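You operate a simulated robot arm through the tools that you are given. There is no shell and no other tool. Be economical: measure what you need, move in short steps, check, and stop when the job is done.

You run a simulated two-armed robot. Do the job below in one go: nothing can be reset, and whatever is moved stays where it is left.

Task
Put one of the pads from the black bench on top of the white box. Put the 200 g weight on the white plate on the vibrating table. Put the core piece that says "29" from the front right of the wide bench on the top of the compressor and the core piece marked "26" on the trolley top. Take the felt block and leave it on the black bench. Fetch the 2000 N spring block from the wall corner of the wide bench and set it on the steel shelf under the cupboard. Put the 25 mm spacer from the top of the spacer shelf on the wide bench. Take the silver 500 g weight from the steel table and put it on top of the green pad. Put the loop block that says "57" from the grey island bench on the clear plate and the loop block that says "95" on the trolley top. Stack the 21 ml tin from the grey island bench on top of the 11 ml tin. Pick up the sign holder with one hand, pass it to the other hand and put it on the steel table. Do these in any order. Set down upright: 200 g weight, core piece, 500 g weight, loop block, sign holder.
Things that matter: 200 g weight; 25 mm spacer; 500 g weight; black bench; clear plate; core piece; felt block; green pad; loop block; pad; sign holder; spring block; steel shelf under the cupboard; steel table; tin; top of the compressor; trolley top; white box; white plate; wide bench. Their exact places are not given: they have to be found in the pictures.

The check looks at the end state, three seconds after you hand in, the way a careful person would. Anything else that was tipped, shoved, dropped, spilled or broken makes it a failure.

Robot
Two 6-joint arms with two-finger parallel grippers on one trunk, on a base that drives. Base frame: it is fixed to the floor where the robot stands at the start and does not move with it; the origin is under the middle of the robot, x ahead of it, y to its left, z up. Readings come in m, degrees, newtons and seconds.
The left shoulder is at the start at [0.06, 0.187, 1.097], the right one opposite. With the tool pointing down near the work surface each hand reaches from about 0.28 to 0.62 m from the robot's upright axis, wherever it stands, measured 20 degrees to its own side. Places, roughly: 200 g weight [0.75, -1.75, 1]; 25 mm spacer [-3.25, -2.75, 0.75]; 500 g weight [-1.5, -3.5, 0.75]; black bench [0.7, -0.5, 0.8]; clear plate (13x13x1 cm) [0.6, -4.7, 0.9]; core piece [-1.5, 1.75, 1]; felt block (5x5x4 cm) [-1.6, 1.3, 0.9]; green pad (10x7x4 cm) [-1.1, -3.5, 0.9]; loop block [0.5, -4.75, 1]; pad (6x5x4 cm) [0.7, -0.1, 0.9]; sign holder (15x8x22 cm) [0.6, -4.1, 0.9]; spring block [-2.5, 1.75, 1]; steel shelf under the cupboard (18x29 cm) [0.06, 1.98, 0.92]; steel table [-1.2, -4.3, 0.8]; tin [0.5, -4.25, 1]; top of the compressor [-0.8, 2, 0.6]; trolley top [-0.6, -0.9, 0.8]; white box (20x13x6 cm) [0.5, -1.4, 0.9]; white plate [0.75, -1.5, 1]; wide bench [-2, 0.9, 0.9]. Payload 1.57 kg a hand.
Tool frame (each hand has its own): the origin (TCP) lies between the finger pads and is the grasp point; the fingertips stand 0.03 m ahead of it; z points along the fingers, y is the line along which they close. Largest opening 0.11 m; finger width 0.024, thickness 0.012; the body of the gripper, 0.048 by 0.112 m, starts 0.078 m behind the TCP.
Orientation is that of the tool frame in the base frame, as [roll, pitch, yaw] about the fixed x, y, z axes, in that order (R = Rz(yaw) Ry(pitch) Rx(roll)). With the fingers straight down and closing along the base's y, the tool's x points along the base's -x, its y along +y and its z along -z.

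Tools
- The arms move only by the tool play_rows. It takes "left_deltas", "right_deltas" or both (then of equal length, played together; a hand with none holds still); each is a list of rows, each a list of 6 numbers: the shift along the tool's x, y, z in units of 300 mm (1.0 is 300 mm), then the turn, a rotation vector about the tool's x, y, z in units of 120 degrees (1.0 is 120 degrees). In form: [[x, y, z, wx, wy, wz], ...]. A call has 1 to 20 rows; each row is the pose to reach, as a shift and turn from the pose commanded when the call began, along the tool's axes at that moment. "left_fingers" and "right_fingers" are, for a hand that has rows, the gripper command, from -1 (shut) to 1 (fully open), values between in proportion, set as the call begins (left out, the last holds). A call with a number of a shift or a turn outside -1 to 1 is refused whole. A row lasts 0.2 s, in which the tool goes at most 0.05 m and 8.6 degrees; a call with a longer step from one row to the next is refused whole, and so is a gripper value outside its range. Where a pose cannot be reached the arm comes as near as it can. A force on the tool above 40 N (or 10 N above the force at the start of the call, whichever is more), or a blocked arm, ends the call early, and 0.2 s more pass. Each finger travels about 0.153 m/s and halts on what it meets, pressing with about 40 N; the grip force reading is that of the motor and also rises with nothing between the fingers. The clock runs only during rows and for 0.2 s after the last one: add rows that repeat a pose to give the fingers time. It gives the time, the measured TCP pose, the force on the tool (base axes), the opening and the grip force at its end, in the units of the frame above (readings bear some noise), with the torque about the TCP (base axes, N m) and any sound that the robot's microphone picked up.
- Cameras (640 x 400 px; columns grow to the right, rows downward): "scene" is now at [-0.0033, -0.0167, 1.6414]; the picture's right is [-0.25, -0.97, 0.00], its down [-0.77, 0.20, -0.60] and it looks along [0.58, -0.15, -0.80] (base axes); focal length 258 px, centre (320, 200). "left" rides on the left gripper at [0.07, -0.016, -0.141] in its tool frame; the picture's right is [0.23, 0.97, 0.00], its down [-0.86, 0.20, -0.48] and it looks along [-0.47, 0.11, 0.88] (tool axes); focal length 222 px, centre (320, 200). "right" rides on the right gripper at [0.07, 0.016, -0.141] in its tool frame; the picture's right is [-0.23, 0.97, 0.00], its down [-0.86, -0.20, -0.48] and it looks along [-0.47, -0.11, 0.88] (tool axes); focal length 222 px, centre (320, 200).
- grab_frame(camera): a new picture of that camera. The clock stands still meanwhile.
- lift_body(by): slides the trunk up (or, below 0, down) by that many m; the arms and the scene camera ride with it, the base frame stays. It gives what a move gives, with no picture.
- roll_base(legs): drives the robot by 1 to 6 legs, each [ahead, left, turn to the left] in m, m and degrees, along the robot's own axes; the way and the turn of a leg run together, so that a leg with both is an arc; at most 1.5 m and 180 degrees a leg. The arms and the cameras ride along, it lands a little off, and it stops where it bumps. It gives what a move gives.
- pan_tilt(pan, tilt): turns the head with the scene camera to pan (to the left, within 86 degrees either way) and tilt (down, from -29 to 69), counted from straight ahead of the robot. It gives what a move gives.
- point_at(camera, pixels): for up to 12 pixels [column, row] of the newest picture of that camera ("zoom" is the newest enlarged one), the place [x, y, z] in the base frame of the surface seen there, good to about 0.003 m, but the place of the scene camera against the robot may be out by one fixed shift of up to 0.025 m in any direction. The clock stands still meanwhile.
- inspect(camera, box): a new picture of the part [left, top, right, bottom] of that camera's present view, enlarged. The clock stands still meanwhile.
- job_done(): hands the job in; it is judged then, once.

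Keep the steps short. Do not move on a guess: measure, check each grasp and each placing, and mend mistakes. In all there are 385 turns and 362 pictures (those below and enlarged ones count). Leave the grippers open and the arms clear of the work at the hand-in unless told otherwise, and finish with a single line.

The tools are called after ">>>" as a command line: name --argument value ..., lists and objects as JSON in quotes. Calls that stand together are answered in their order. play_rows: Moves the arms, as the interface text tells. Its arguments: {"type":"object","properties":{"left_deltas":{"type":"array","items":{"type":"array","items":{"type":"number"}}},"left_fingers":{"type":"number"},"right_deltas":{"type":"array","items":{"type":"array","items":{"type":"number"}}},"right_fingers":{"type":"number"}},"required":[]} The other tools are called the same way: lift_body (by) slides the trunk up or down; roll_base (legs) drives the base; pan_tilt (pan, tilt) turns the head that bears the scene camera; grab_frame (camera) takes a picture; point_at (camera, pixels) gives the place of the surface under pixels of a picture; inspect (camera, box) takes an enlarged picture of a part of a camera's view; job_done () hands the job in.

At the start:

```text
time_s: 0.0
left_position: [0.4024, 0.055, 1.1195]
left_tcp_rot: [-179.9, 0.0, -179.9]
left_ft_force: [0.7, -0.1, -0.1]
left_ft_torque: [-0.01, 0.04, 0.02]
left_gripper_width: 0.1102
left_grip_force: 0.1
right_position: [0.3698, -0.3035, 1.0997]
right_tcp_rot: [180.0, 0.1, -179.9]
right_ft_force: [-0.3, -0.4, -0.2]
right_ft_torque: [0.0, -0.01, -0.02]
right_gripper_width: 0.1101
right_grip_force: 0.2
trunk travel left (down, up): [-0.725, 0.265]
robot x, y, heading: [-0.0012, -0.001, 0.2]
head pan, tilt: [-14.7, 53.2]
```

scene: 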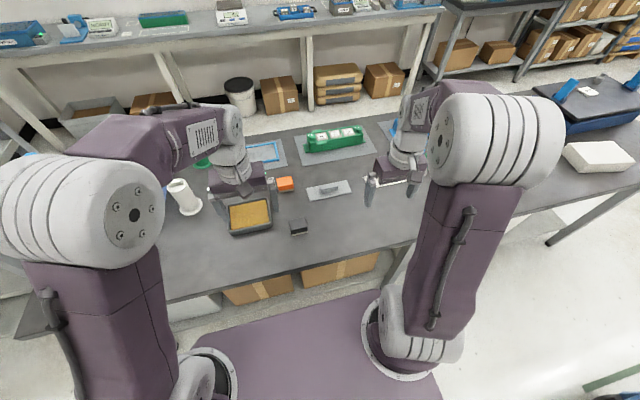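
right: 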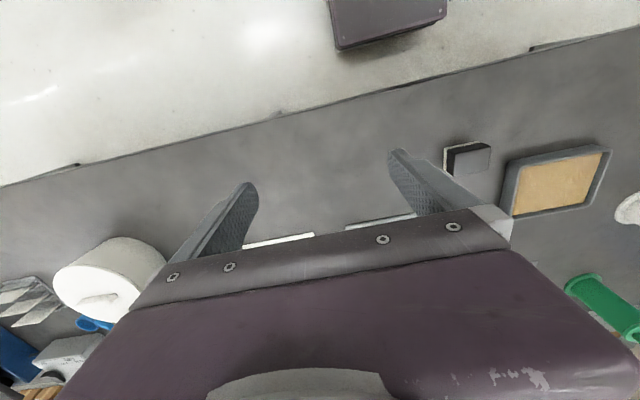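
left: 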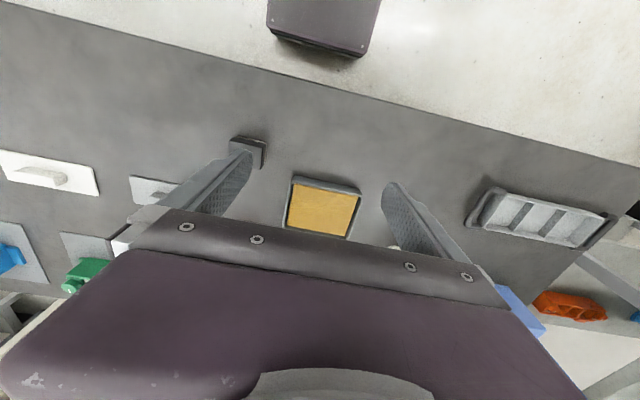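

I start by looking at the black bench in front and to the right from the head camera.

>>> pan_tilt --pan 0 --tilt 45

>>> grab_frame --camera "scene"

>>> pan_tilt --pan -60 --tilt 35

>>> grab_frame --camera "scene"

>>> pan_tilt --pan 70 --tilt 30

>>> grab_frame --camera "scene"

```text
time_s: 0.8
left_position: [0.4036, 0.0555, 1.1209]
left_tcp_rot: [-179.9, 0.0, -179.9]
left_ft_force: [0.1, -0.1, 0.5]
left_ft_torque: [-0.01, 0.0, -0.03]
left_gripper_width: 0.11
left_grip_force: 0.0
right_position: [0.369, -0.3034, 1.1002]
right_tcp_rot: [-180.0, 0.0, 180.0]
right_ft_force: [0.1, -0.1, -0.3]
right_ft_torque: [0.0, 0.0, 0.02]
right_gripper_width: 0.1098
right_grip_force: 0.1
trunk travel left (down, up): [-0.725, 0.265]
robot x, y, heading: [-0.0011, 0.0026, 0.1]
head pan, tilt: [0.0, 45.0]
```

```text
358 pictures are left
```

scene: 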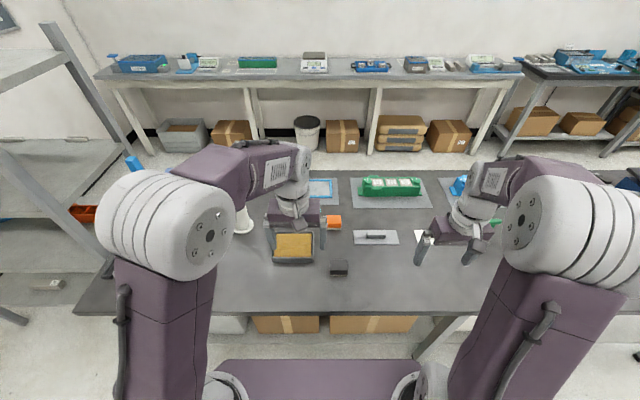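

```text
time_s: 2.1
left_position: [0.4026, 0.0546, 1.12]
left_tcp_rot: [180.0, 0.0, 180.0]
left_ft_force: [0.6, -0.6, 0.3]
left_ft_torque: [-0.02, -0.01, -0.01]
left_gripper_width: 0.1099
left_grip_force: 0.1
right_position: [0.3697, -0.3023, 1.1]
right_tcp_rot: [-180.0, 0.0, -180.0]
right_ft_force: [0.4, 0.5, 0.9]
right_ft_torque: [-0.01, -0.02, 0.0]
right_gripper_width: 0.1099
right_grip_force: 0.0
trunk travel left (down, up): [-0.725, 0.265]
robot x, y, heading: [-0.0023, 0.0027, -0.2]
head pan, tilt: [-60.0, 35.0]
```

```text
357 pictures are left
```

scene: 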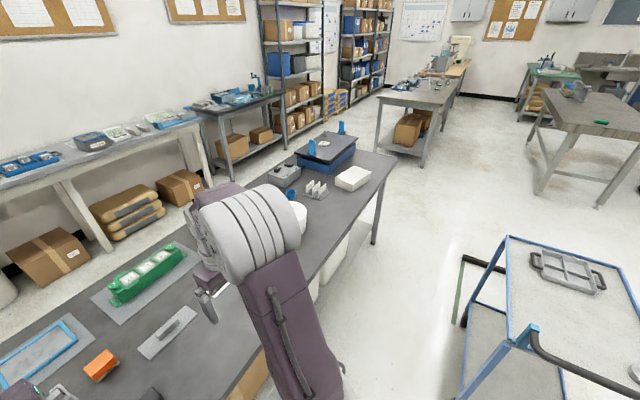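

```text
time_s: 4.2
left_position: [0.4023, 0.0552, 1.1201]
left_tcp_rot: [179.9, -0.1, 179.9]
left_ft_force: [0.5, -0.5, -0.8]
left_ft_torque: [-0.05, 0.01, 0.02]
left_gripper_width: 0.1099
left_grip_force: 0.1
right_position: [0.3698, -0.3033, 1.0982]
right_tcp_rot: [-180.0, 0.0, 180.0]
right_ft_force: [0.3, 0.2, 0.6]
right_ft_torque: [-0.01, 0.04, 0.0]
right_gripper_width: 0.1102
right_grip_force: 0.0
trunk travel left (down, up): [-0.725, 0.265]
robot x, y, heading: [-0.0005, -0.0001, 0.1]
head pan, tilt: [70.0, 30.0]
```

```text
356 pictures are left
```

scene: 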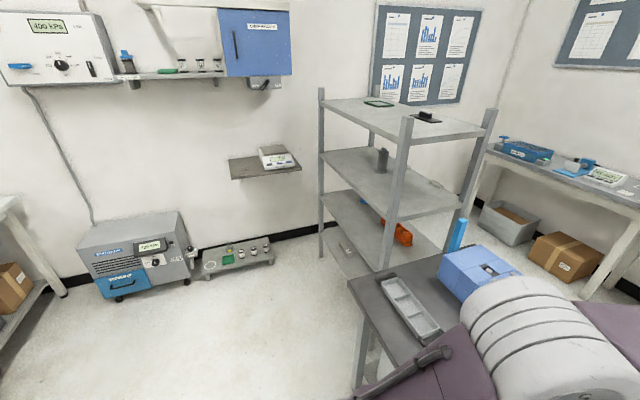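

The bench ahead carries several small items; I look closer.

>>> pan_tilt --pan -20 --tilt 55

>>> inspect --camera "scene" --box '[160, 60, 480, 260]'

>>> point_at --camera "zoom" --pixels '[[320, 120], [320, 240], [400, 300], [200, 200]]'

>>> inspect --camera "scene" --box '[400, 0, 640, 150]'

```text
time_s: 5.8
left_position: [0.4015, 0.0549, 1.121]
left_tcp_rot: [-179.9, 0.0, -180.0]
left_ft_force: [0.5, 0.3, 0.3]
left_ft_torque: [-0.01, 0.01, 0.01]
left_gripper_width: 0.1103
left_grip_force: 0.1
right_position: [0.3688, -0.3024, 1.0982]
right_tcp_rot: [180.0, 0.0, -180.0]
right_ft_force: [0.1, -0.4, 0.3]
right_ft_torque: [0.02, 0.03, -0.01]
right_gripper_width: 0.1101
right_grip_force: 0.1
trunk travel left (down, up): [-0.725, 0.265]
robot x, y, heading: [0.0015, 0.0037, 0.0]
head pan, tilt: [-20.0, 55.0]
```

```text
2.00 times, centred on (320, 160) of scene
```

zoom: 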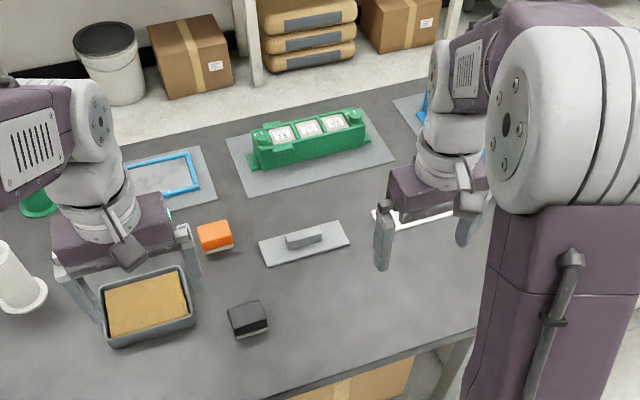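

```text
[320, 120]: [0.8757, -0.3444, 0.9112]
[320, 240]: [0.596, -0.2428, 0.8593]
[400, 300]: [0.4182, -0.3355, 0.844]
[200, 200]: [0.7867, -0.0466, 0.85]
```

```text
2.67 times, centred on (520, 75) of scene
```

zoom: 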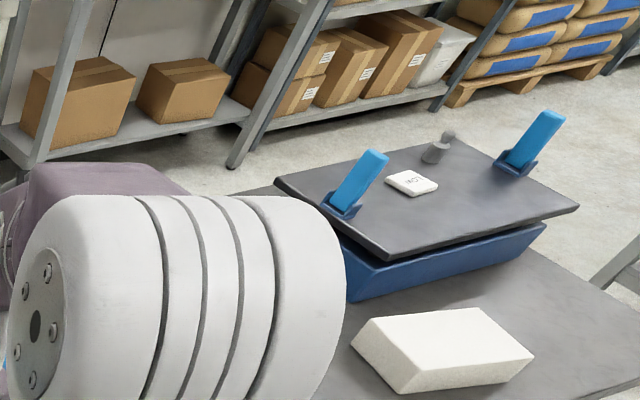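

Both the orange and black blocks look like pads. I calibrate the scene camera by measuring the same points through hand cameras.

>>> grab_frame --camera "left"

>>> inspect --camera "right" --box '[400, 100, 640, 250]'

>>> point_at --camera "left" --pixels '[[233, 137], [267, 141], [262, 167], [326, 215], [296, 177], [361, 190], [248, 150]]'

>>> inspect --camera "scene" --box '[160, 100, 400, 250]'

```text
353 pictures are left
```

left: 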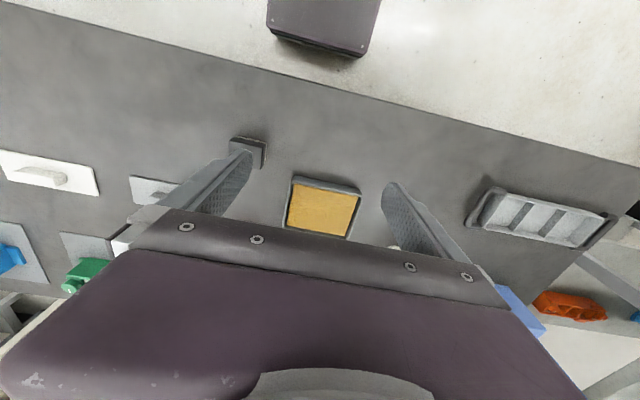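

```text
2.67 times, centred on (520, 175) of right
```

zoom: 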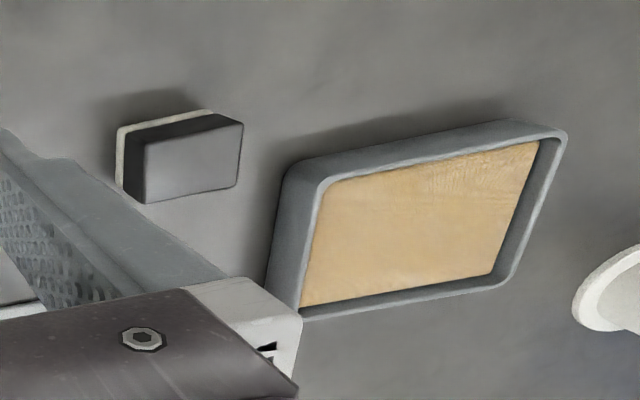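

```text
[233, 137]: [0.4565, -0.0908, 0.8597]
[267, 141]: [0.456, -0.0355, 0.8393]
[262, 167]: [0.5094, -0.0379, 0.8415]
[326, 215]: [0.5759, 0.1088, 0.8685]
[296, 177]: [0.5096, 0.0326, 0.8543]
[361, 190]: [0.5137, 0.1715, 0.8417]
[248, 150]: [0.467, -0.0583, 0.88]
```

```text
2.67 times, centred on (280, 175) of scene
```

zoom: 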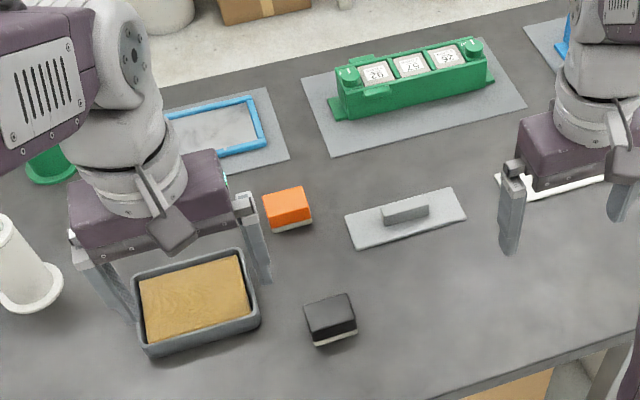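

>>> point_at --camera "zoom" --pixels '[[330, 316], [306, 308], [344, 297], [354, 320], [317, 334], [287, 205], [268, 195], [302, 190], [308, 215], [273, 224], [410, 130], [370, 370]]'

>>> inspect --camera "left" --box '[200, 110, 360, 210]'

>>> point_at --camera "left" --pixels '[[234, 142], [265, 143], [262, 164], [250, 155], [240, 145], [258, 146], [258, 160]]'

```text
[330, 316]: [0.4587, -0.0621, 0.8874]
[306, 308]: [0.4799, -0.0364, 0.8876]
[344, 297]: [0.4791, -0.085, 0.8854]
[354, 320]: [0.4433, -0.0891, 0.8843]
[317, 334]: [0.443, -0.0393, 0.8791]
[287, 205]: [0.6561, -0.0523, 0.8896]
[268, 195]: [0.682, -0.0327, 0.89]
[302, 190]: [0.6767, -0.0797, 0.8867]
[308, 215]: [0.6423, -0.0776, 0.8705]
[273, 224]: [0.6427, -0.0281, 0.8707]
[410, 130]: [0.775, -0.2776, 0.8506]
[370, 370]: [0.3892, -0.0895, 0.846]
```

```text
4.00 times, centred on (280, 160) of left
```

zoom: 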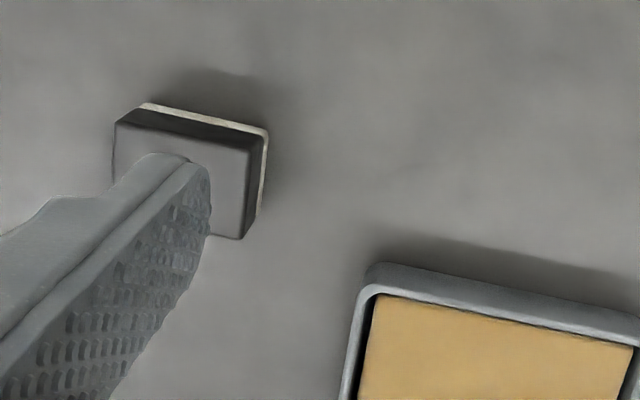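

```text
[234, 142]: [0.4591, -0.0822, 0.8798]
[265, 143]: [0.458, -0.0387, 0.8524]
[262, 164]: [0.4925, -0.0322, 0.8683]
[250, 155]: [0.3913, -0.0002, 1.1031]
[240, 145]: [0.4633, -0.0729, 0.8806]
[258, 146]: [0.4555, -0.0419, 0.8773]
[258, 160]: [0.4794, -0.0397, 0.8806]
```

Scene shift seems about (-0.014, -0.002, +0.006). I check clearance of the base before the bench by looking steeply down.

>>> pan_tilt --pan 0 --tilt 69

>>> grab_frame --camera "scene"

>>> point_at --camera "scene" --pixels '[[330, 290], [330, 235], [330, 225], [290, 250], [330, 270], [250, 300], [415, 300], [560, 300], [400, 180], [330, 200]]'

```text
time_s: 6.7
left_position: [0.4023, 0.0549, 1.1205]
left_tcp_rot: [180.0, 0.0, 180.0]
left_ft_force: [1.2, -0.8, 0.5]
left_ft_torque: [-0.02, 0.04, 0.03]
left_gripper_width: 0.11
left_grip_force: 0.1
right_position: [0.3699, -0.3038, 1.0987]
right_tcp_rot: [179.9, 0.0, 180.0]
right_ft_force: [0.3, 0.6, 0.1]
right_ft_torque: [0.0, 0.0, -0.01]
right_gripper_width: 0.1098
right_grip_force: 0.1
trunk travel left (down, up): [-0.725, 0.265]
robot x, y, heading: [0.0034, 0.0015, 0.1]
head pan, tilt: [0.0, 68.8]
```

```text
349 pictures are left
```

scene: 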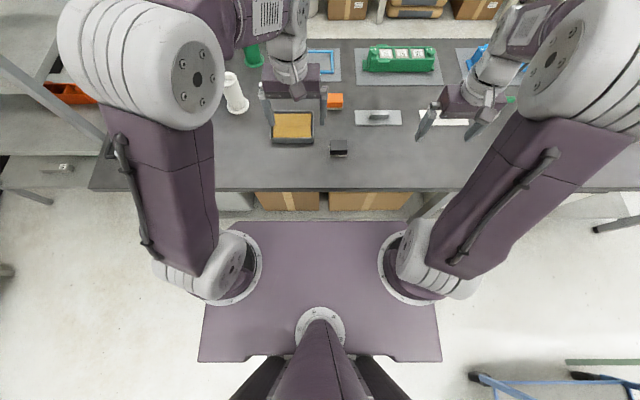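

```text
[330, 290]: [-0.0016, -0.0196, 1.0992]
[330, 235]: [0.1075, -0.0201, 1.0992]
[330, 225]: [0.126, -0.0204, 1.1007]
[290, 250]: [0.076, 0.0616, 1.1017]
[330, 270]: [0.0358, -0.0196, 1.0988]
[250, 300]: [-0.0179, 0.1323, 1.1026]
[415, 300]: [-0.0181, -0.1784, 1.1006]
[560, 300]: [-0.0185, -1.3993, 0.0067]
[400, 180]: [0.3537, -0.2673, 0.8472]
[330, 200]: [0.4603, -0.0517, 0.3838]
```

The shoulder plate is clear of the bench edge (x≈0.35). I drive ahead 0.1 m.

>>> roll_base --legs '[[0.1, 0, 0]]'

>>> pan_tilt --pan 0 --tilt 60

>>> grab_frame --camera "scene"

>>> grab_frame --camera "left"

```text
time_s: 7.8
left_position: [0.5023, 0.0544, 1.1217]
left_tcp_rot: [180.0, 0.0, -180.0]
left_ft_force: [0.2, 0.3, 0.3]
left_ft_torque: [0.03, -0.03, 0.01]
left_gripper_width: 0.1097
left_grip_force: 0.0
right_position: [0.4692, -0.3029, 1.0992]
right_tcp_rot: [180.0, 0.0, -179.9]
right_ft_force: [0.6, 1.1, 0.0]
right_ft_torque: [0.01, 0.02, -0.02]
right_gripper_width: 0.1099
right_grip_force: 0.1
trunk travel left (down, up): [-0.725, 0.265]
robot x, y, heading: [0.1003, 0.0001, 0.0]
head pan, tilt: [0.0, 68.8]
```

```text
time_s: 8.5
left_position: [0.5043, 0.0544, 1.1198]
left_tcp_rot: [180.0, -0.2, 180.0]
left_ft_force: [0.0, -0.9, 0.5]
left_ft_torque: [0.01, 0.03, 0.0]
left_gripper_width: 0.1101
left_grip_force: 0.0
right_position: [0.4707, -0.3035, 1.1]
right_tcp_rot: [179.9, 0.0, -179.9]
right_ft_force: [0.9, -0.9, 0.0]
right_ft_torque: [-0.02, 0.02, 0.0]
right_gripper_width: 0.1097
right_grip_force: 0.0
trunk travel left (down, up): [-0.725, 0.265]
robot x, y, heading: [0.0987, 0.0036, 0.0]
head pan, tilt: [0.0, 60.0]
```

```text
348 pictures are left
```

scene: 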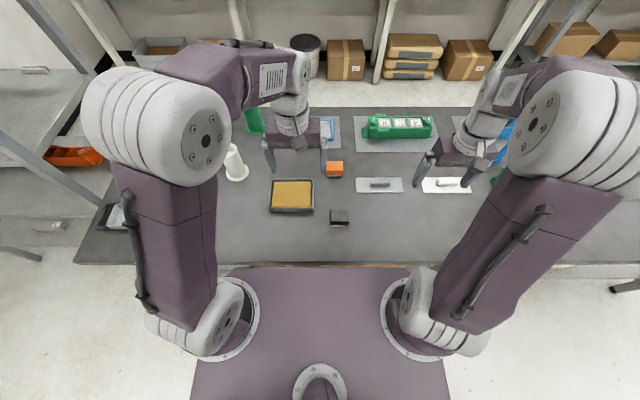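

```text
347 pictures are left
```

left: 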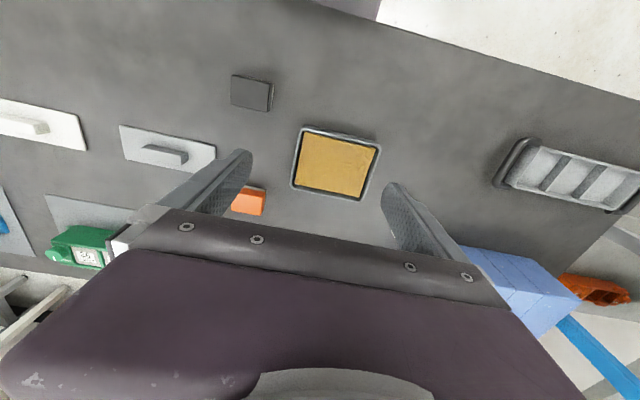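

>>> point_at --camera "left" --pixels '[[258, 193], [264, 200], [250, 208], [242, 193], [238, 205]]'

>>> inspect --camera "scene" --box '[280, 120, 400, 195]'

>>> point_at --camera "zoom" --pixels '[[292, 240], [255, 224], [325, 222], [332, 265], [255, 268]]'

```text
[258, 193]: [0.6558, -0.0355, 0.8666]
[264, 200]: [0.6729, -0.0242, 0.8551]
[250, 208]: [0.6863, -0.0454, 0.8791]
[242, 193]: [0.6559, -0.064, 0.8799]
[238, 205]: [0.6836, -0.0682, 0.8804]
```

```text
5.33 times, centred on (340, 158) of scene
```

zoom: 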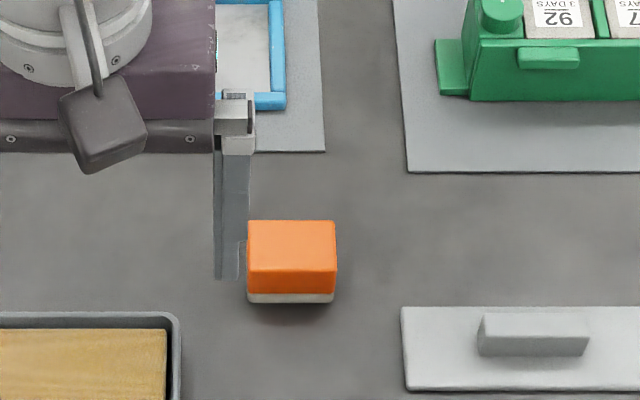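

```text
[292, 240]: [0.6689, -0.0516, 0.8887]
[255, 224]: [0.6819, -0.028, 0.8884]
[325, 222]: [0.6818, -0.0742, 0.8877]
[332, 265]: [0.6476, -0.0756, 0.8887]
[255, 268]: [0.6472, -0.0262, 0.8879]
```

Pad centre ≈ (0.675, -0.051), top 0.882. Moving the left hand above it.

>>> play_rows --left_deltas '[[-0.115, -0.07, 0, 0, 0, 0], [-0.23, -0.141, 0, 0, 0, 0], [-0.345, -0.211, 0, 0, 0, 0], [-0.46, -0.282, 0, 0, 0, 0], [-0.573, -0.352, 0, 0, 0, 0], [-0.573, -0.352, 0.15, 0, 0, 0], [-0.573, -0.352, 0.3, 0, 0, 0], [-0.573, -0.352, 0.45, 0, 0, 0], [-0.573, -0.352, 0.6, 0, 0, 0], [-0.573, -0.352, 0.6, 0, 0, 0]]' --left_fingers 1

>>> grab_frame --camera "left"

```text
time_s: 10.7
left_position: [0.6522, -0.0383, 0.9415]
left_tcp_rot: [180.0, 0.0, 179.9]
left_ft_force: [0.1, -0.8, 0.4]
left_ft_torque: [0.0, 0.01, 0.02]
left_gripper_width: 0.1099
left_grip_force: 0.1
left hand out of reach, approached as far as the arm can: row 4, 5, 6, 7, 8, 9, 10
right_position: [0.4685, -0.3031, 1.1]
right_tcp_rot: [180.0, 0.0, 180.0]
right_ft_force: [0.1, -1.1, 0.2]
right_ft_torque: [-0.01, -0.02, -0.05]
right_gripper_width: 0.11
right_grip_force: 0.1
trunk travel left (down, up): [-0.725, 0.265]
robot x, y, heading: [0.0996, -0.0, -0.1]
head pan, tilt: [0.0, 60.0]
```

```text
345 pictures are left
```

left: 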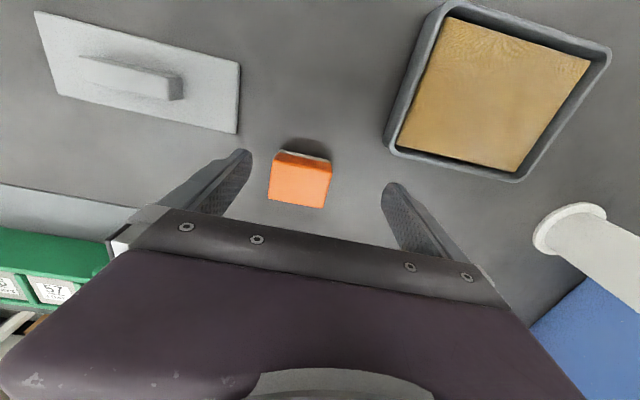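

The left hand is at its reach limit, so I drive 0.06 m further ahead (clearances ok).

>>> roll_base --legs '[[0.06, 0, 0]]'

>>> point_at --camera "left" --pixels '[[301, 180], [276, 155], [328, 163], [325, 200], [270, 192], [585, 245], [590, 210]]'

>>> grab_frame --camera "left"

```text
time_s: 11.7
left_position: [0.7095, -0.0385, 0.9444]
left_tcp_rot: [-180.0, 0.1, -180.0]
left_ft_force: [-1.0, -0.1, -0.5]
left_ft_torque: [0.0, -0.01, 0.04]
left_gripper_width: 0.1101
left_grip_force: 0.1
right_position: [0.5261, -0.3034, 1.1017]
right_tcp_rot: [180.0, 0.1, 180.0]
right_ft_force: [0.5, 0.1, 0.5]
right_ft_torque: [0.03, -0.01, 0.01]
right_gripper_width: 0.1101
right_grip_force: 0.1
trunk travel left (down, up): [-0.725, 0.265]
robot x, y, heading: [0.1633, -0.003, -0.2]
head pan, tilt: [0.0, 60.0]
```

```text
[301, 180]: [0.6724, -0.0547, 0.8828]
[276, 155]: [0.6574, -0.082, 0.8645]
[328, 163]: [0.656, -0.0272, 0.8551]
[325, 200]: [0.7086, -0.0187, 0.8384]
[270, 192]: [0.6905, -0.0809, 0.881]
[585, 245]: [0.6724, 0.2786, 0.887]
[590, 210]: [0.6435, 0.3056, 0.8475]
```

```text
344 pictures are left
```

left: 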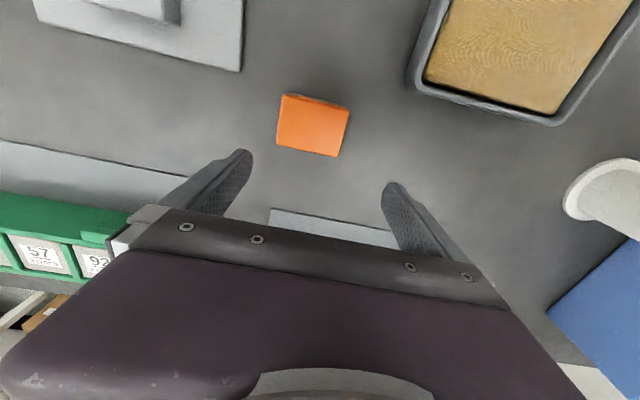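

>>> play_rows --left_deltas '[[0.127, -0.052, 0, 0, 0, 0], [0.127, -0.052, 0, 0, 0, 0]]'

>>> grab_frame --camera "left"

>>> point_at --camera "left" --pixels '[[301, 180], [276, 155], [328, 163], [325, 200], [270, 192]]'

```text
time_s: 12.3
left_position: [0.6951, -0.0645, 0.9413]
left_tcp_rot: [180.0, -0.1, 179.9]
left_ft_force: [0.7, 0.5, 1.2]
left_ft_torque: [0.01, 0.01, -0.02]
left_gripper_width: 0.11
left_grip_force: 0.0
left hand out of reach, approached as far as the arm can: row 1, 2
right_position: [0.5282, -0.3041, 1.1002]
right_tcp_rot: [-179.9, -0.1, -180.0]
right_ft_force: [-0.4, -0.1, -0.5]
right_ft_torque: [-0.01, 0.0, -0.03]
right_gripper_width: 0.1099
right_grip_force: 0.1
trunk travel left (down, up): [-0.725, 0.265]
robot x, y, heading: [0.1605, 0.0014, -0.2]
head pan, tilt: [0.0, 60.0]
```

```text
343 pictures are left
```

left: 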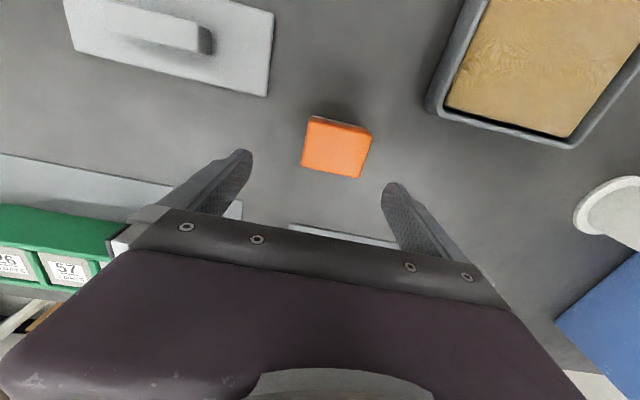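

```text
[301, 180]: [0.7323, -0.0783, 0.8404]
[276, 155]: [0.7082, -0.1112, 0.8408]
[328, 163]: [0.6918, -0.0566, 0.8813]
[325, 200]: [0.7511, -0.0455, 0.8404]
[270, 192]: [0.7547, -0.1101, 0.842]
```

Commanded pose lags known; now line up and descend to z≈0.88.

>>> play_rows --left_deltas '[[0.075, 0.037, 0, 0, 0, 0], [0.075, 0.037, 0.1, 0, 0, 0], [0.075, 0.037, 0.2, 0, 0, 0], [0.075, 0.037, 0.2, 0, 0, 0]]'

>>> grab_frame --camera "left"

```text
time_s: 13.3
left_position: [0.6891, -0.0654, 0.8784]
left_tcp_rot: [180.0, 0.0, 179.9]
left_ft_force: [-0.5, -1.0, 0.3]
left_ft_torque: [0.0, 0.0, -0.02]
left_gripper_width: 0.1099
left_grip_force: 0.1
left hand out of reach, approached as far as the arm can: row 1, 2, 3, 4
right_position: [0.5281, -0.3036, 1.1008]
right_tcp_rot: [-180.0, 0.1, 180.0]
right_ft_force: [0.7, 0.1, -0.5]
right_ft_torque: [0.0, -0.01, 0.05]
right_gripper_width: 0.11
right_grip_force: 0.0
trunk travel left (down, up): [-0.725, 0.265]
robot x, y, heading: [0.1607, -0.0012, -0.1]
head pan, tilt: [0.0, 60.0]
```

```text
342 pictures are left
```

left: 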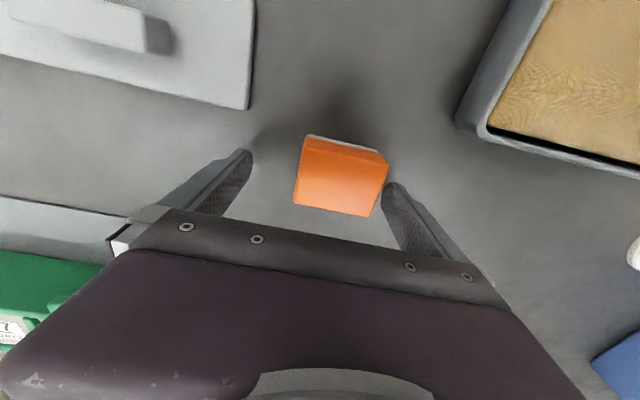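

The arm is stuck at an odd limit; I nudge back toward the shoulder at this height and read the response.

>>> play_rows --left_deltas '[[0.05, 0.03, 0, 0, 0, 0], [0.05, 0.03, 0, 0, 0, 0]]'

```text
time_s: 13.9
left_position: [0.6898, -0.0669, 0.8766]
left_tcp_rot: [180.0, -0.1, -180.0]
left_ft_force: [0.6, -0.3, -0.3]
left_ft_torque: [-0.04, 0.05, -0.01]
left_gripper_width: 0.1099
left_grip_force: 0.2
left hand out of reach, approached as far as the arm can: row 1, 2
right_position: [0.5286, -0.304, 1.1004]
right_tcp_rot: [-180.0, 0.0, -180.0]
right_ft_force: [0.0, -0.6, 0.4]
right_ft_torque: [0.0, 0.03, 0.0]
right_gripper_width: 0.1101
right_grip_force: 0.0
trunk travel left (down, up): [-0.725, 0.265]
robot x, y, heading: [0.1572, -0.0032, -0.2]
head pan, tilt: [0.0, 60.0]
```

The elbow seems stuck straight (singular). I raise and pull back well to unlock it.

>>> play_rows --left_deltas '[[0, 0, -0.15, 0, 0, 0], [0, 0, -0.3, 0, 0, 0], [0.1, 0.05, -0.4, 0, 0, 0], [0.2, 0.1, -0.5, 0, 0, 0], [0.3, 0.2, -0.5, 0, 0, 0], [0.3, 0.2, -0.5, 0, 0, 0]]'

```text
time_s: 15.3
left_position: [0.6925, -0.0639, 1.0055]
left_tcp_rot: [180.0, -0.2, 179.9]
left_ft_force: [0.4, 0.2, -0.3]
left_ft_torque: [0.0, 0.0, -0.01]
left_gripper_width: 0.1102
left_grip_force: 0.1
left hand out of reach, approached as far as the arm can: row 1, 2, 3, 4, 5, 6
right_position: [0.5291, -0.3042, 1.0992]
right_tcp_rot: [179.9, 0.0, 180.0]
right_ft_force: [0.4, 0.4, -0.6]
right_ft_torque: [0.01, -0.01, -0.04]
right_gripper_width: 0.11
right_grip_force: 0.1
trunk travel left (down, up): [-0.725, 0.265]
robot x, y, heading: [0.1591, 0.0023, -0.2]
head pan, tilt: [0.0, 60.0]
```

>>> play_rows --left_deltas '[[0, 0.15, 0, 0, 0, 0], [0, 0.3, 0, 0, 0, 0], [0, 0.45, 0, 0, 0, 0], [0.1, 0.55, 0, 0, 0, 0], [0.2, 0.6, 0, 0, 0, 0], [0.3, 0.6, 0, 0, 0, 0], [0.4, 0.6, 0, 0, 0, 0]]'

>>> grab_frame --camera "scene"

```text
time_s: 16.9
left_position: [0.731, 0.0322, 1.0223]
left_tcp_rot: [179.9, -0.2, 179.9]
left_ft_force: [0.5, -0.7, -0.5]
left_ft_torque: [-0.02, -0.03, -0.05]
left_gripper_width: 0.1102
left_grip_force: 0.0
left hand out of reach, approached as far as the arm can: row 1, 2, 3, 4, 5, 6, 7
right_position: [0.5285, -0.303, 1.1008]
right_tcp_rot: [-180.0, 0.0, -180.0]
right_ft_force: [0.7, 0.0, -0.4]
right_ft_torque: [0.0, -0.05, 0.03]
right_gripper_width: 0.1099
right_grip_force: 0.1
trunk travel left (down, up): [-0.725, 0.265]
robot x, y, heading: [0.1624, -0.0042, 0.0]
head pan, tilt: [0.0, 60.0]
```

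```text
341 pictures are left
```

scene: 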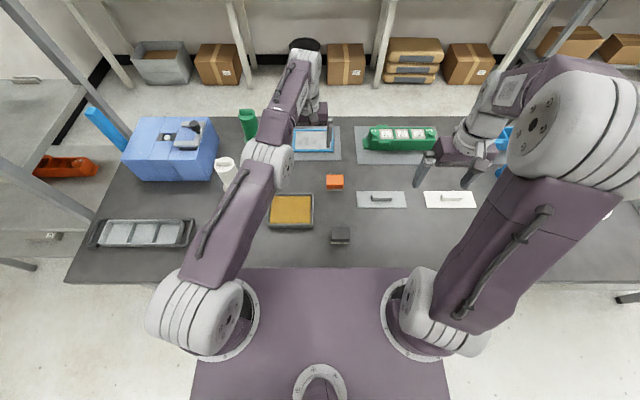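

>>> play_rows --left_deltas '[[0.1, 0, 0, 0, 0, 0], [0.2, 0, 0, 0, 0, 0], [0.3, 0, 0, 0, 0, 0], [0.4, 0, 0, 0, 0, 0], [0.5, 0, 0, 0, 0, 0], [0.5, 0, 0, 0, 0, 0], [0.5, 0, 0, 0, 0, 0]]'

```text
time_s: 18.5
left_position: [0.7239, 0.0162, 1.032]
left_tcp_rot: [179.9, -0.2, 179.9]
left_ft_force: [0.1, -0.5, -0.7]
left_ft_torque: [0.01, 0.02, -0.01]
left_gripper_width: 0.11
left_grip_force: 0.0
left hand out of reach, approached as far as the arm can: row 1, 2, 3, 4, 5, 6, 7
right_position: [0.5298, -0.3045, 1.0997]
right_tcp_rot: [-180.0, 0.1, -180.0]
right_ft_force: [-0.2, 0.3, 0.0]
right_ft_torque: [0.0, 0.03, 0.0]
right_gripper_width: 0.1102
right_grip_force: 0.0
trunk travel left (down, up): [-0.725, 0.265]
robot x, y, heading: [0.1575, -0.0015, 0.1]
head pan, tilt: [0.0, 60.0]
```

Try a wrist tilt outward to force the elbow to bend.

>>> play_rows --left_deltas '[[0, 0, 0, 0, -0.07, 0], [0, 0, 0, 0, -0.14, 0], [0, 0, 0, 0, -0.21, 0], [0, 0, 0, 0, -0.28, 0], [0, 0, 0, 0, -0.35, 0], [0, 0, 0, 0, -0.35, 0], [0, 0, 0, 0, -0.35, 0]]'

>>> grab_frame --camera "scene"

```text
time_s: 20.1
left_position: [0.8534, -0.0466, 1.0861]
left_tcp_rot: [179.9, 39.7, 179.8]
left_ft_force: [0.2, -0.1, -0.2]
left_ft_torque: [0.01, 0.01, 0.01]
left_gripper_width: 0.1098
left_grip_force: 0.1
left hand out of reach, approached as far as the arm can: row 1, 2, 3, 4, 5, 6, 7
right_position: [0.5293, -0.304, 1.102]
right_tcp_rot: [-180.0, -0.1, -180.0]
right_ft_force: [-0.8, 0.4, 0.2]
right_ft_torque: [0.01, 0.01, -0.01]
right_gripper_width: 0.1097
right_grip_force: 0.1
trunk travel left (down, up): [-0.725, 0.265]
robot x, y, heading: [0.1621, -0.0003, 0.1]
head pan, tilt: [0.0, 60.0]
```

```text
340 pictures are left
```

scene: 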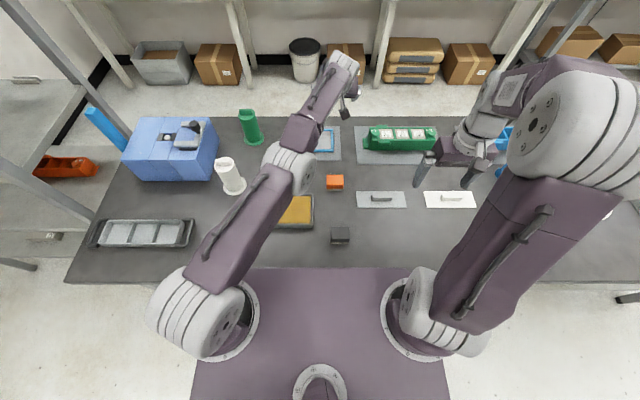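

>>> play_rows --left_deltas '[[0, 0, 0, 0, 0.07, 0], [0, 0, 0, 0, 0.14, 0], [0, 0, 0, 0, 0.21, 0], [0, 0, 0, 0, 0.28, 0], [0, 0, 0, 0, 0.35, 0], [0, 0, 0, 0, 0.35, 0]]'

>>> play_rows --left_deltas '[[0, 0, -0.15, 0, 0, 0], [0, 0, -0.3, 0, 0, 0], [0, 0, -0.45, 0, 0, 0], [0, 0, -0.6, 0, 0, 0], [0, 0, -0.75, 0, 0, 0], [0, 0, -0.9, 0, 0, 0], [0, 0, -0.9, 0, 0, 0], [0, 0, -0.9, 0, 0, 0]]'

```text
time_s: 21.5
left_position: [0.7173, 0.0023, 1.0634]
left_tcp_rot: [180.0, -0.2, 179.9]
left_ft_force: [-0.6, 0.5, -0.1]
left_ft_torque: [-0.01, 0.0, 0.01]
left_gripper_width: 0.1101
left_grip_force: 0.0
left hand out of reach, approached as far as the arm can: row 1, 2, 3, 4, 5, 6
right_position: [0.5277, -0.3042, 1.101]
right_tcp_rot: [179.9, 0.1, -179.9]
right_ft_force: [-0.1, -0.2, 0.3]
right_ft_torque: [0.03, 0.0, -0.02]
right_gripper_width: 0.1101
right_grip_force: 0.0
trunk travel left (down, up): [-0.725, 0.265]
robot x, y, heading: [0.1585, -0.0024, 0.1]
head pan, tilt: [0.0, 60.0]
```

```text
time_s: 23.3
left_position: [0.638, 0.0303, 1.2577]
left_tcp_rot: [180.0, 0.0, 179.9]
left_ft_force: [0.6, -0.2, 0.4]
left_ft_torque: [0.01, 0.02, -0.01]
left_gripper_width: 0.1099
left_grip_force: 0.0
left hand out of reach, approached as far as the arm can: row 1, 2, 3, 4, 5, 6, 7, 8
right_position: [0.5287, -0.3035, 1.1007]
right_tcp_rot: [180.0, -0.1, -180.0]
right_ft_force: [0.4, 0.0, 0.3]
right_ft_torque: [-0.03, 0.02, 0.05]
right_gripper_width: 0.11
right_grip_force: 0.1
trunk travel left (down, up): [-0.725, 0.265]
robot x, y, heading: [0.16, -0.0028, -0.1]
head pan, tilt: [0.0, 60.0]
```

>>> play_rows --left_deltas '[[0.15, 0, 0.1, 0, 0, 0], [0.3, 0, 0.2, 0, 0, 0], [0.4, 0, 0.33, 0, 0, 0], [0.4, 0, 0.48, 0, 0, 0], [0.4, 0, 0.6, 0, 0, 0], [0.4, 0, 0.6, 0, 0, 0], [0.4, 0, 0.6, 0, 0, 0]]'

>>> grab_frame --camera "scene"

```text
refused: row 1 steps farther than a row can; nothing moved
```

```text
339 pictures are left
```

scene: 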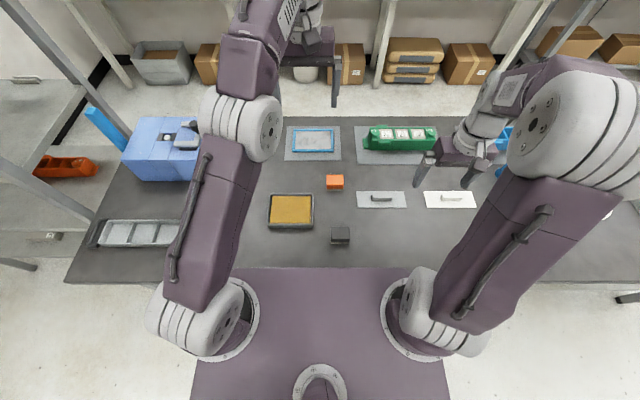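

>>> play_rows --left_deltas '[[0.12, 0, 0.05, 0, 0, 0], [0.24, 0, 0.1, 0, 0, 0], [0.36, 0, 0.2, 0, 0, 0], [0.4, 0, 0.33, 0, 0, 0], [0.4, 0, 0.46, 0, 0, 0], [0.4, 0, 0.6, 0, 0, 0], [0.4, 0, 0.6, 0, 0, 0]]'

>>> grab_frame --camera "scene"

```text
time_s: 24.9
left_position: [0.5192, 0.0342, 1.0813]
left_tcp_rot: [-180.0, -0.1, 179.9]
left_ft_force: [0.0, 0.6, 0.1]
left_ft_torque: [0.0, 0.0, -0.01]
left_gripper_width: 0.1101
left_grip_force: 0.0
right_position: [0.5275, -0.3042, 1.099]
right_tcp_rot: [180.0, 0.0, 179.9]
right_ft_force: [0.8, -0.6, 0.5]
right_ft_torque: [-0.01, -0.02, -0.02]
right_gripper_width: 0.1102
right_grip_force: 0.1
trunk travel left (down, up): [-0.725, 0.265]
robot x, y, heading: [0.1591, 0.0032, -0.1]
head pan, tilt: [0.0, 60.0]
```

```text
338 pictures are left
```

scene: 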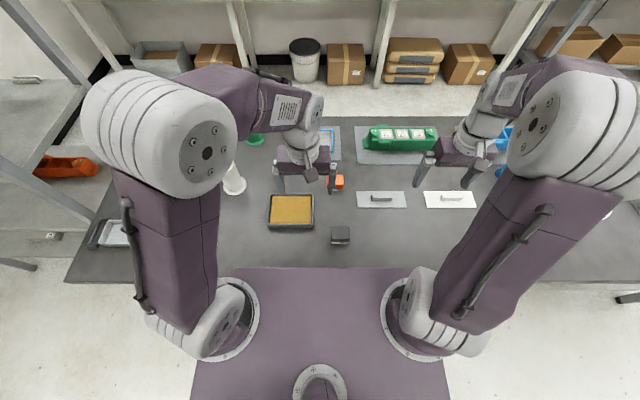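

Unlocked. The right hand is better placed (its shoulder is nearer in y). I move the left hand away left and the right hand over the pad.

>>> play_rows --left_deltas '[[0.08, 0.1, 0, 0, 0, 0], [0.16, 0.2, 0, 0, 0, 0], [0.24, 0.3, 0, 0, 0, 0], [0.3, 0.4, 0, 0, 0, 0], [0.3, 0.5, 0, 0, 0, 0], [0.3, 0.6, 0, 0, 0, 0], [0.3, 0.6, 0, 0, 0, 0]]'

>>> play_rows --right_deltas '[[0, 0.14, 0, 0, 0, 0], [-0.08, 0.28, 0, 0, 0, 0], [-0.16, 0.42, 0, 0, 0, 0], [-0.24, 0.56, 0, 0, 0, 0], [-0.32, 0.68, 0.02, 0, 0, 0], [-0.4, 0.76, 0.08, 0, 0, 0], [-0.45, 0.82, 0.15, 0, 0, 0], [-0.483, 0.837, 0.3, 0, 0, 0], [-0.483, 0.837, 0.45, 0, 0, 0], [-0.483, 0.837, 0.55, 0, 0, 0], [-0.483, 0.837, 0.55, 0, 0, 0]]' --right_fingers 1

>>> grab_frame --camera "right"

```text
time_s: 26.5
left_position: [0.431, 0.2148, 1.0803]
left_tcp_rot: [-179.9, 0.1, 179.9]
left_ft_force: [-0.8, 0.0, -0.3]
left_ft_torque: [0.04, 0.0, -0.02]
left_gripper_width: 0.1101
left_grip_force: 0.0
right_position: [0.5279, -0.3035, 1.1009]
right_tcp_rot: [180.0, -0.1, -180.0]
right_ft_force: [0.8, 0.1, 0.2]
right_ft_torque: [0.05, 0.01, 0.01]
right_gripper_width: 0.11
right_grip_force: 0.1
trunk travel left (down, up): [-0.725, 0.265]
robot x, y, heading: [0.1609, 0.0035, -0.1]
head pan, tilt: [0.0, 60.0]
```

```text
time_s: 28.9
left_position: [0.4299, 0.2156, 1.0803]
left_tcp_rot: [180.0, -0.1, 179.9]
left_ft_force: [-0.4, 0.5, -0.1]
left_ft_torque: [0.0, 0.0, -0.01]
left_gripper_width: 0.1101
left_grip_force: 0.1
right_position: [0.6747, -0.0523, 0.9348]
right_tcp_rot: [-180.0, -0.1, 179.9]
right_ft_force: [0.7, -0.1, 0.3]
right_ft_torque: [0.0, 0.01, 0.04]
right_gripper_width: 0.1099
right_grip_force: 0.2
trunk travel left (down, up): [-0.725, 0.265]
robot x, y, heading: [0.1607, 0.0008, 0.1]
head pan, tilt: [0.0, 60.0]
```

```text
337 pictures are left
```

right: 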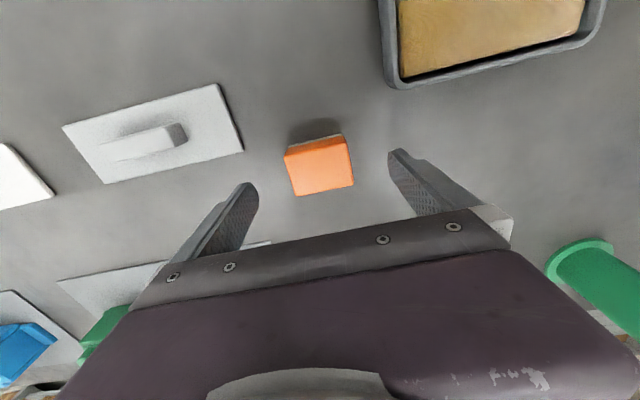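

Well centred. Descend to z≈0.878, close and lift.

>>> play_rows --right_deltas '[[0, 0, 0.1, 0, 0, 0], [0, 0, 0.185, 0, 0, 0], [0, 0, 0.185, 0, 0, 0]]'

>>> play_rows --right_deltas '[[0, 0, 0, 0, 0, 0], [0, 0, 0, 0, 0, 0], [0, 0, 0, 0, 0, 0]]' --right_fingers -1

>>> play_rows --right_deltas '[[0, 0, -0.12, 0, 0, 0], [0, 0, -0.26, 0, 0, 0], [0, 0, -0.4, 0, 0, 0], [0, 0, -0.55, 0, 0, 0], [0.1, 0, -0.6, 0, 0, 0], [0.2, -0.1, -0.65, 0, 0, 0], [0.3, -0.2, -0.65, 0, 0, 0], [0.4, -0.3, -0.65, 0, 0, 0], [0.5, -0.4, -0.65, 0, 0, 0], [0.6, -0.5, -0.65, 0, 0, 0], [0.7, -0.6, -0.65, 0, 0, 0], [0.75, -0.7, -0.65, 0, 0, 0]]'

>>> grab_frame --camera "right"

```text
time_s: 29.7
left_position: [0.4299, 0.2148, 1.08]
left_tcp_rot: [180.0, -0.1, 179.9]
left_ft_force: [-0.2, 0.0, -1.1]
left_ft_torque: [0.01, 0.02, 0.03]
left_gripper_width: 0.1099
left_grip_force: 0.1
right_position: [0.6748, -0.0527, 0.8793]
right_tcp_rot: [180.0, 0.0, 180.0]
right_ft_force: [-0.3, -0.7, -1.0]
right_ft_torque: [-0.02, 0.0, -0.02]
right_gripper_width: 0.11
right_grip_force: 0.0
trunk travel left (down, up): [-0.725, 0.265]
robot x, y, heading: [0.1579, -0.0006, 0.1]
head pan, tilt: [0.0, 60.0]
```

```text
time_s: 30.5
left_position: [0.4308, 0.2147, 1.0809]
left_tcp_rot: [-180.0, 0.0, 179.9]
left_ft_force: [0.5, -0.8, 0.1]
left_ft_torque: [-0.03, -0.01, 0.0]
left_gripper_width: 0.1098
left_grip_force: 0.0
right_position: [0.6755, -0.0516, 0.8798]
right_tcp_rot: [180.0, 0.1, 180.0]
right_ft_force: [-0.6, 0.9, 0.2]
right_ft_torque: [0.03, -0.01, 0.02]
right_gripper_width: 0.0591
right_grip_force: 40.2
trunk travel left (down, up): [-0.725, 0.265]
robot x, y, heading: [0.1614, -0.0021, 0.2]
head pan, tilt: [0.0, 60.0]
```

```text
time_s: 33.1
left_position: [0.4297, 0.2152, 1.0808]
left_tcp_rot: [-179.9, -0.1, 179.9]
left_ft_force: [0.1, -0.4, 1.0]
left_ft_torque: [0.05, -0.01, 0.03]
left_gripper_width: 0.1098
left_grip_force: 0.1
right_position: [0.4487, -0.2603, 1.0731]
right_tcp_rot: [-179.9, 0.0, 179.9]
right_ft_force: [-0.1, -1.1, -0.4]
right_ft_torque: [0.01, -0.03, -0.01]
right_gripper_width: 0.0592
right_grip_force: 39.7
trunk travel left (down, up): [-0.725, 0.265]
robot x, y, heading: [0.1576, -0.0037, 0.3]
head pan, tilt: [0.0, 60.0]
```

```text
336 pictures are left
```

right: 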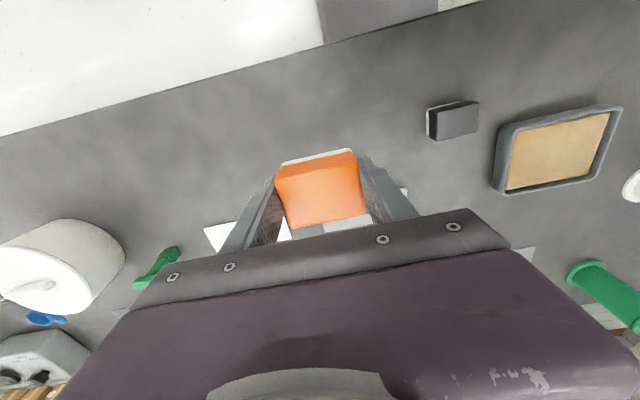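

Pad held (bottom 0.039 below TCP). I look right before driving.

>>> pan_tilt --pan -65 --tilt 40

>>> grab_frame --camera "scene"

>>> point_at --camera "scene" --pixels '[[350, 180], [310, 145], [340, 130], [295, 210], [520, 240], [500, 330], [450, 280], [380, 200], [315, 185], [330, 145], [345, 170], [365, 185]]'

```text
time_s: 34.4
left_position: [0.4298, 0.2154, 1.0811]
left_tcp_rot: [180.0, 0.0, 179.9]
left_ft_force: [-1.2, 0.3, -0.3]
left_ft_torque: [-0.01, -0.03, 0.03]
left_gripper_width: 0.1099
left_grip_force: 0.0
right_position: [0.4499, -0.2604, 1.0736]
right_tcp_rot: [180.0, 0.0, -180.0]
right_ft_force: [-0.1, 0.0, -0.7]
right_ft_torque: [0.01, 0.05, -0.04]
right_gripper_width: 0.0595
right_grip_force: 40.0
trunk travel left (down, up): [-0.725, 0.265]
robot x, y, heading: [0.157, -0.0009, 0.1]
head pan, tilt: [-65.0, 40.0]
```

```text
335 pictures are left
```

scene: 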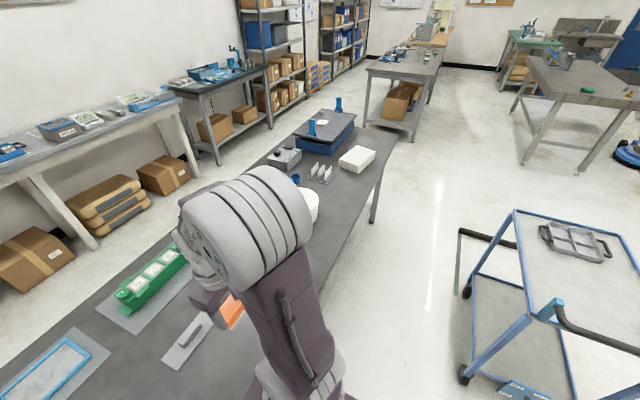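

```text
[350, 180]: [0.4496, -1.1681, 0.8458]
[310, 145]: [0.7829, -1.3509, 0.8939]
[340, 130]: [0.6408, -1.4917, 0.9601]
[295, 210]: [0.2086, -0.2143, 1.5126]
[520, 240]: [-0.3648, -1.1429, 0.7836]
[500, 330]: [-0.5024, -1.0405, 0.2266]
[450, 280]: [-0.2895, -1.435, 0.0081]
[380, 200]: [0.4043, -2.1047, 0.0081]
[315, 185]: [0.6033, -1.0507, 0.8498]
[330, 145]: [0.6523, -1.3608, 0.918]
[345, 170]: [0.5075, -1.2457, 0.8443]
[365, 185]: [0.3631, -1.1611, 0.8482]
```

>>> point_at --camera "scene" --pixels '[[462, 233], [510, 244], [466, 290], [463, 375], [358, 160], [341, 160], [375, 152], [353, 145], [510, 212], [560, 302], [625, 260], [455, 320]]'

>>> roll_base --legs '[[0, -1.2, 0]]'

>>> pan_tilt --pan -15 --tilt 50

>>> grab_frame --camera "scene"

```text
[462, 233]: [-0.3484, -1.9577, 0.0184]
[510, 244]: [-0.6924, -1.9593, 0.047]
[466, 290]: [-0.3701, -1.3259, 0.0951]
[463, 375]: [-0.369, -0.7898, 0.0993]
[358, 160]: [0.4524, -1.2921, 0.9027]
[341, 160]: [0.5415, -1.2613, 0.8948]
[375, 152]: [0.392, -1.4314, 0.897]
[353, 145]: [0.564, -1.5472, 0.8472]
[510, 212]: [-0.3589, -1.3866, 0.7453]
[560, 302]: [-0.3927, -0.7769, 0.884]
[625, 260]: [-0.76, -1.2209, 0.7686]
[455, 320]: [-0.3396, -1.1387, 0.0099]
```

```text
time_s: 40.6
left_position: [0.4219, -1.0067, 1.0808]
left_tcp_rot: [-180.0, 0.0, 178.8]
left_ft_force: [0.4, -0.5, 1.2]
left_ft_torque: [-0.01, -0.02, -0.02]
left_gripper_width: 0.1099
left_grip_force: 0.1
right_position: [0.4324, -1.4828, 1.0748]
right_tcp_rot: [179.9, -0.1, 178.8]
right_ft_force: [0.0, 0.6, -0.6]
right_ft_torque: [0.04, 0.0, 0.01]
right_gripper_width: 0.0592
right_grip_force: 39.5
trunk travel left (down, up): [-0.725, 0.265]
robot x, y, heading: [0.1459, -1.2167, -0.9]
head pan, tilt: [-65.0, 40.0]
```

```text
time_s: 41.8
left_position: [0.4213, -1.0074, 1.0809]
left_tcp_rot: [180.0, 0.0, 178.8]
left_ft_force: [0.4, 0.5, 0.1]
left_ft_torque: [0.01, 0.0, 0.0]
left_gripper_width: 0.11
left_grip_force: 0.1
right_position: [0.431, -1.4824, 1.0741]
right_tcp_rot: [-180.0, 0.0, 178.8]
right_ft_force: [-0.6, 0.4, -0.2]
right_ft_torque: [0.02, -0.01, 0.0]
right_gripper_width: 0.0594
right_grip_force: 39.8
trunk travel left (down, up): [-0.725, 0.265]
robot x, y, heading: [0.1487, -1.2196, -1.3]
head pan, tilt: [-15.0, 50.0]
```

```text
334 pictures are left
```

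scene: 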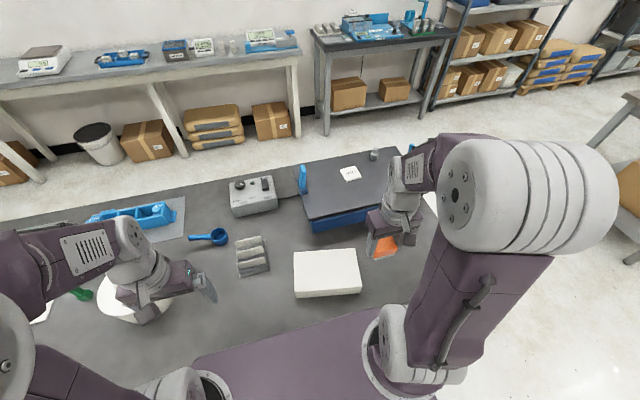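

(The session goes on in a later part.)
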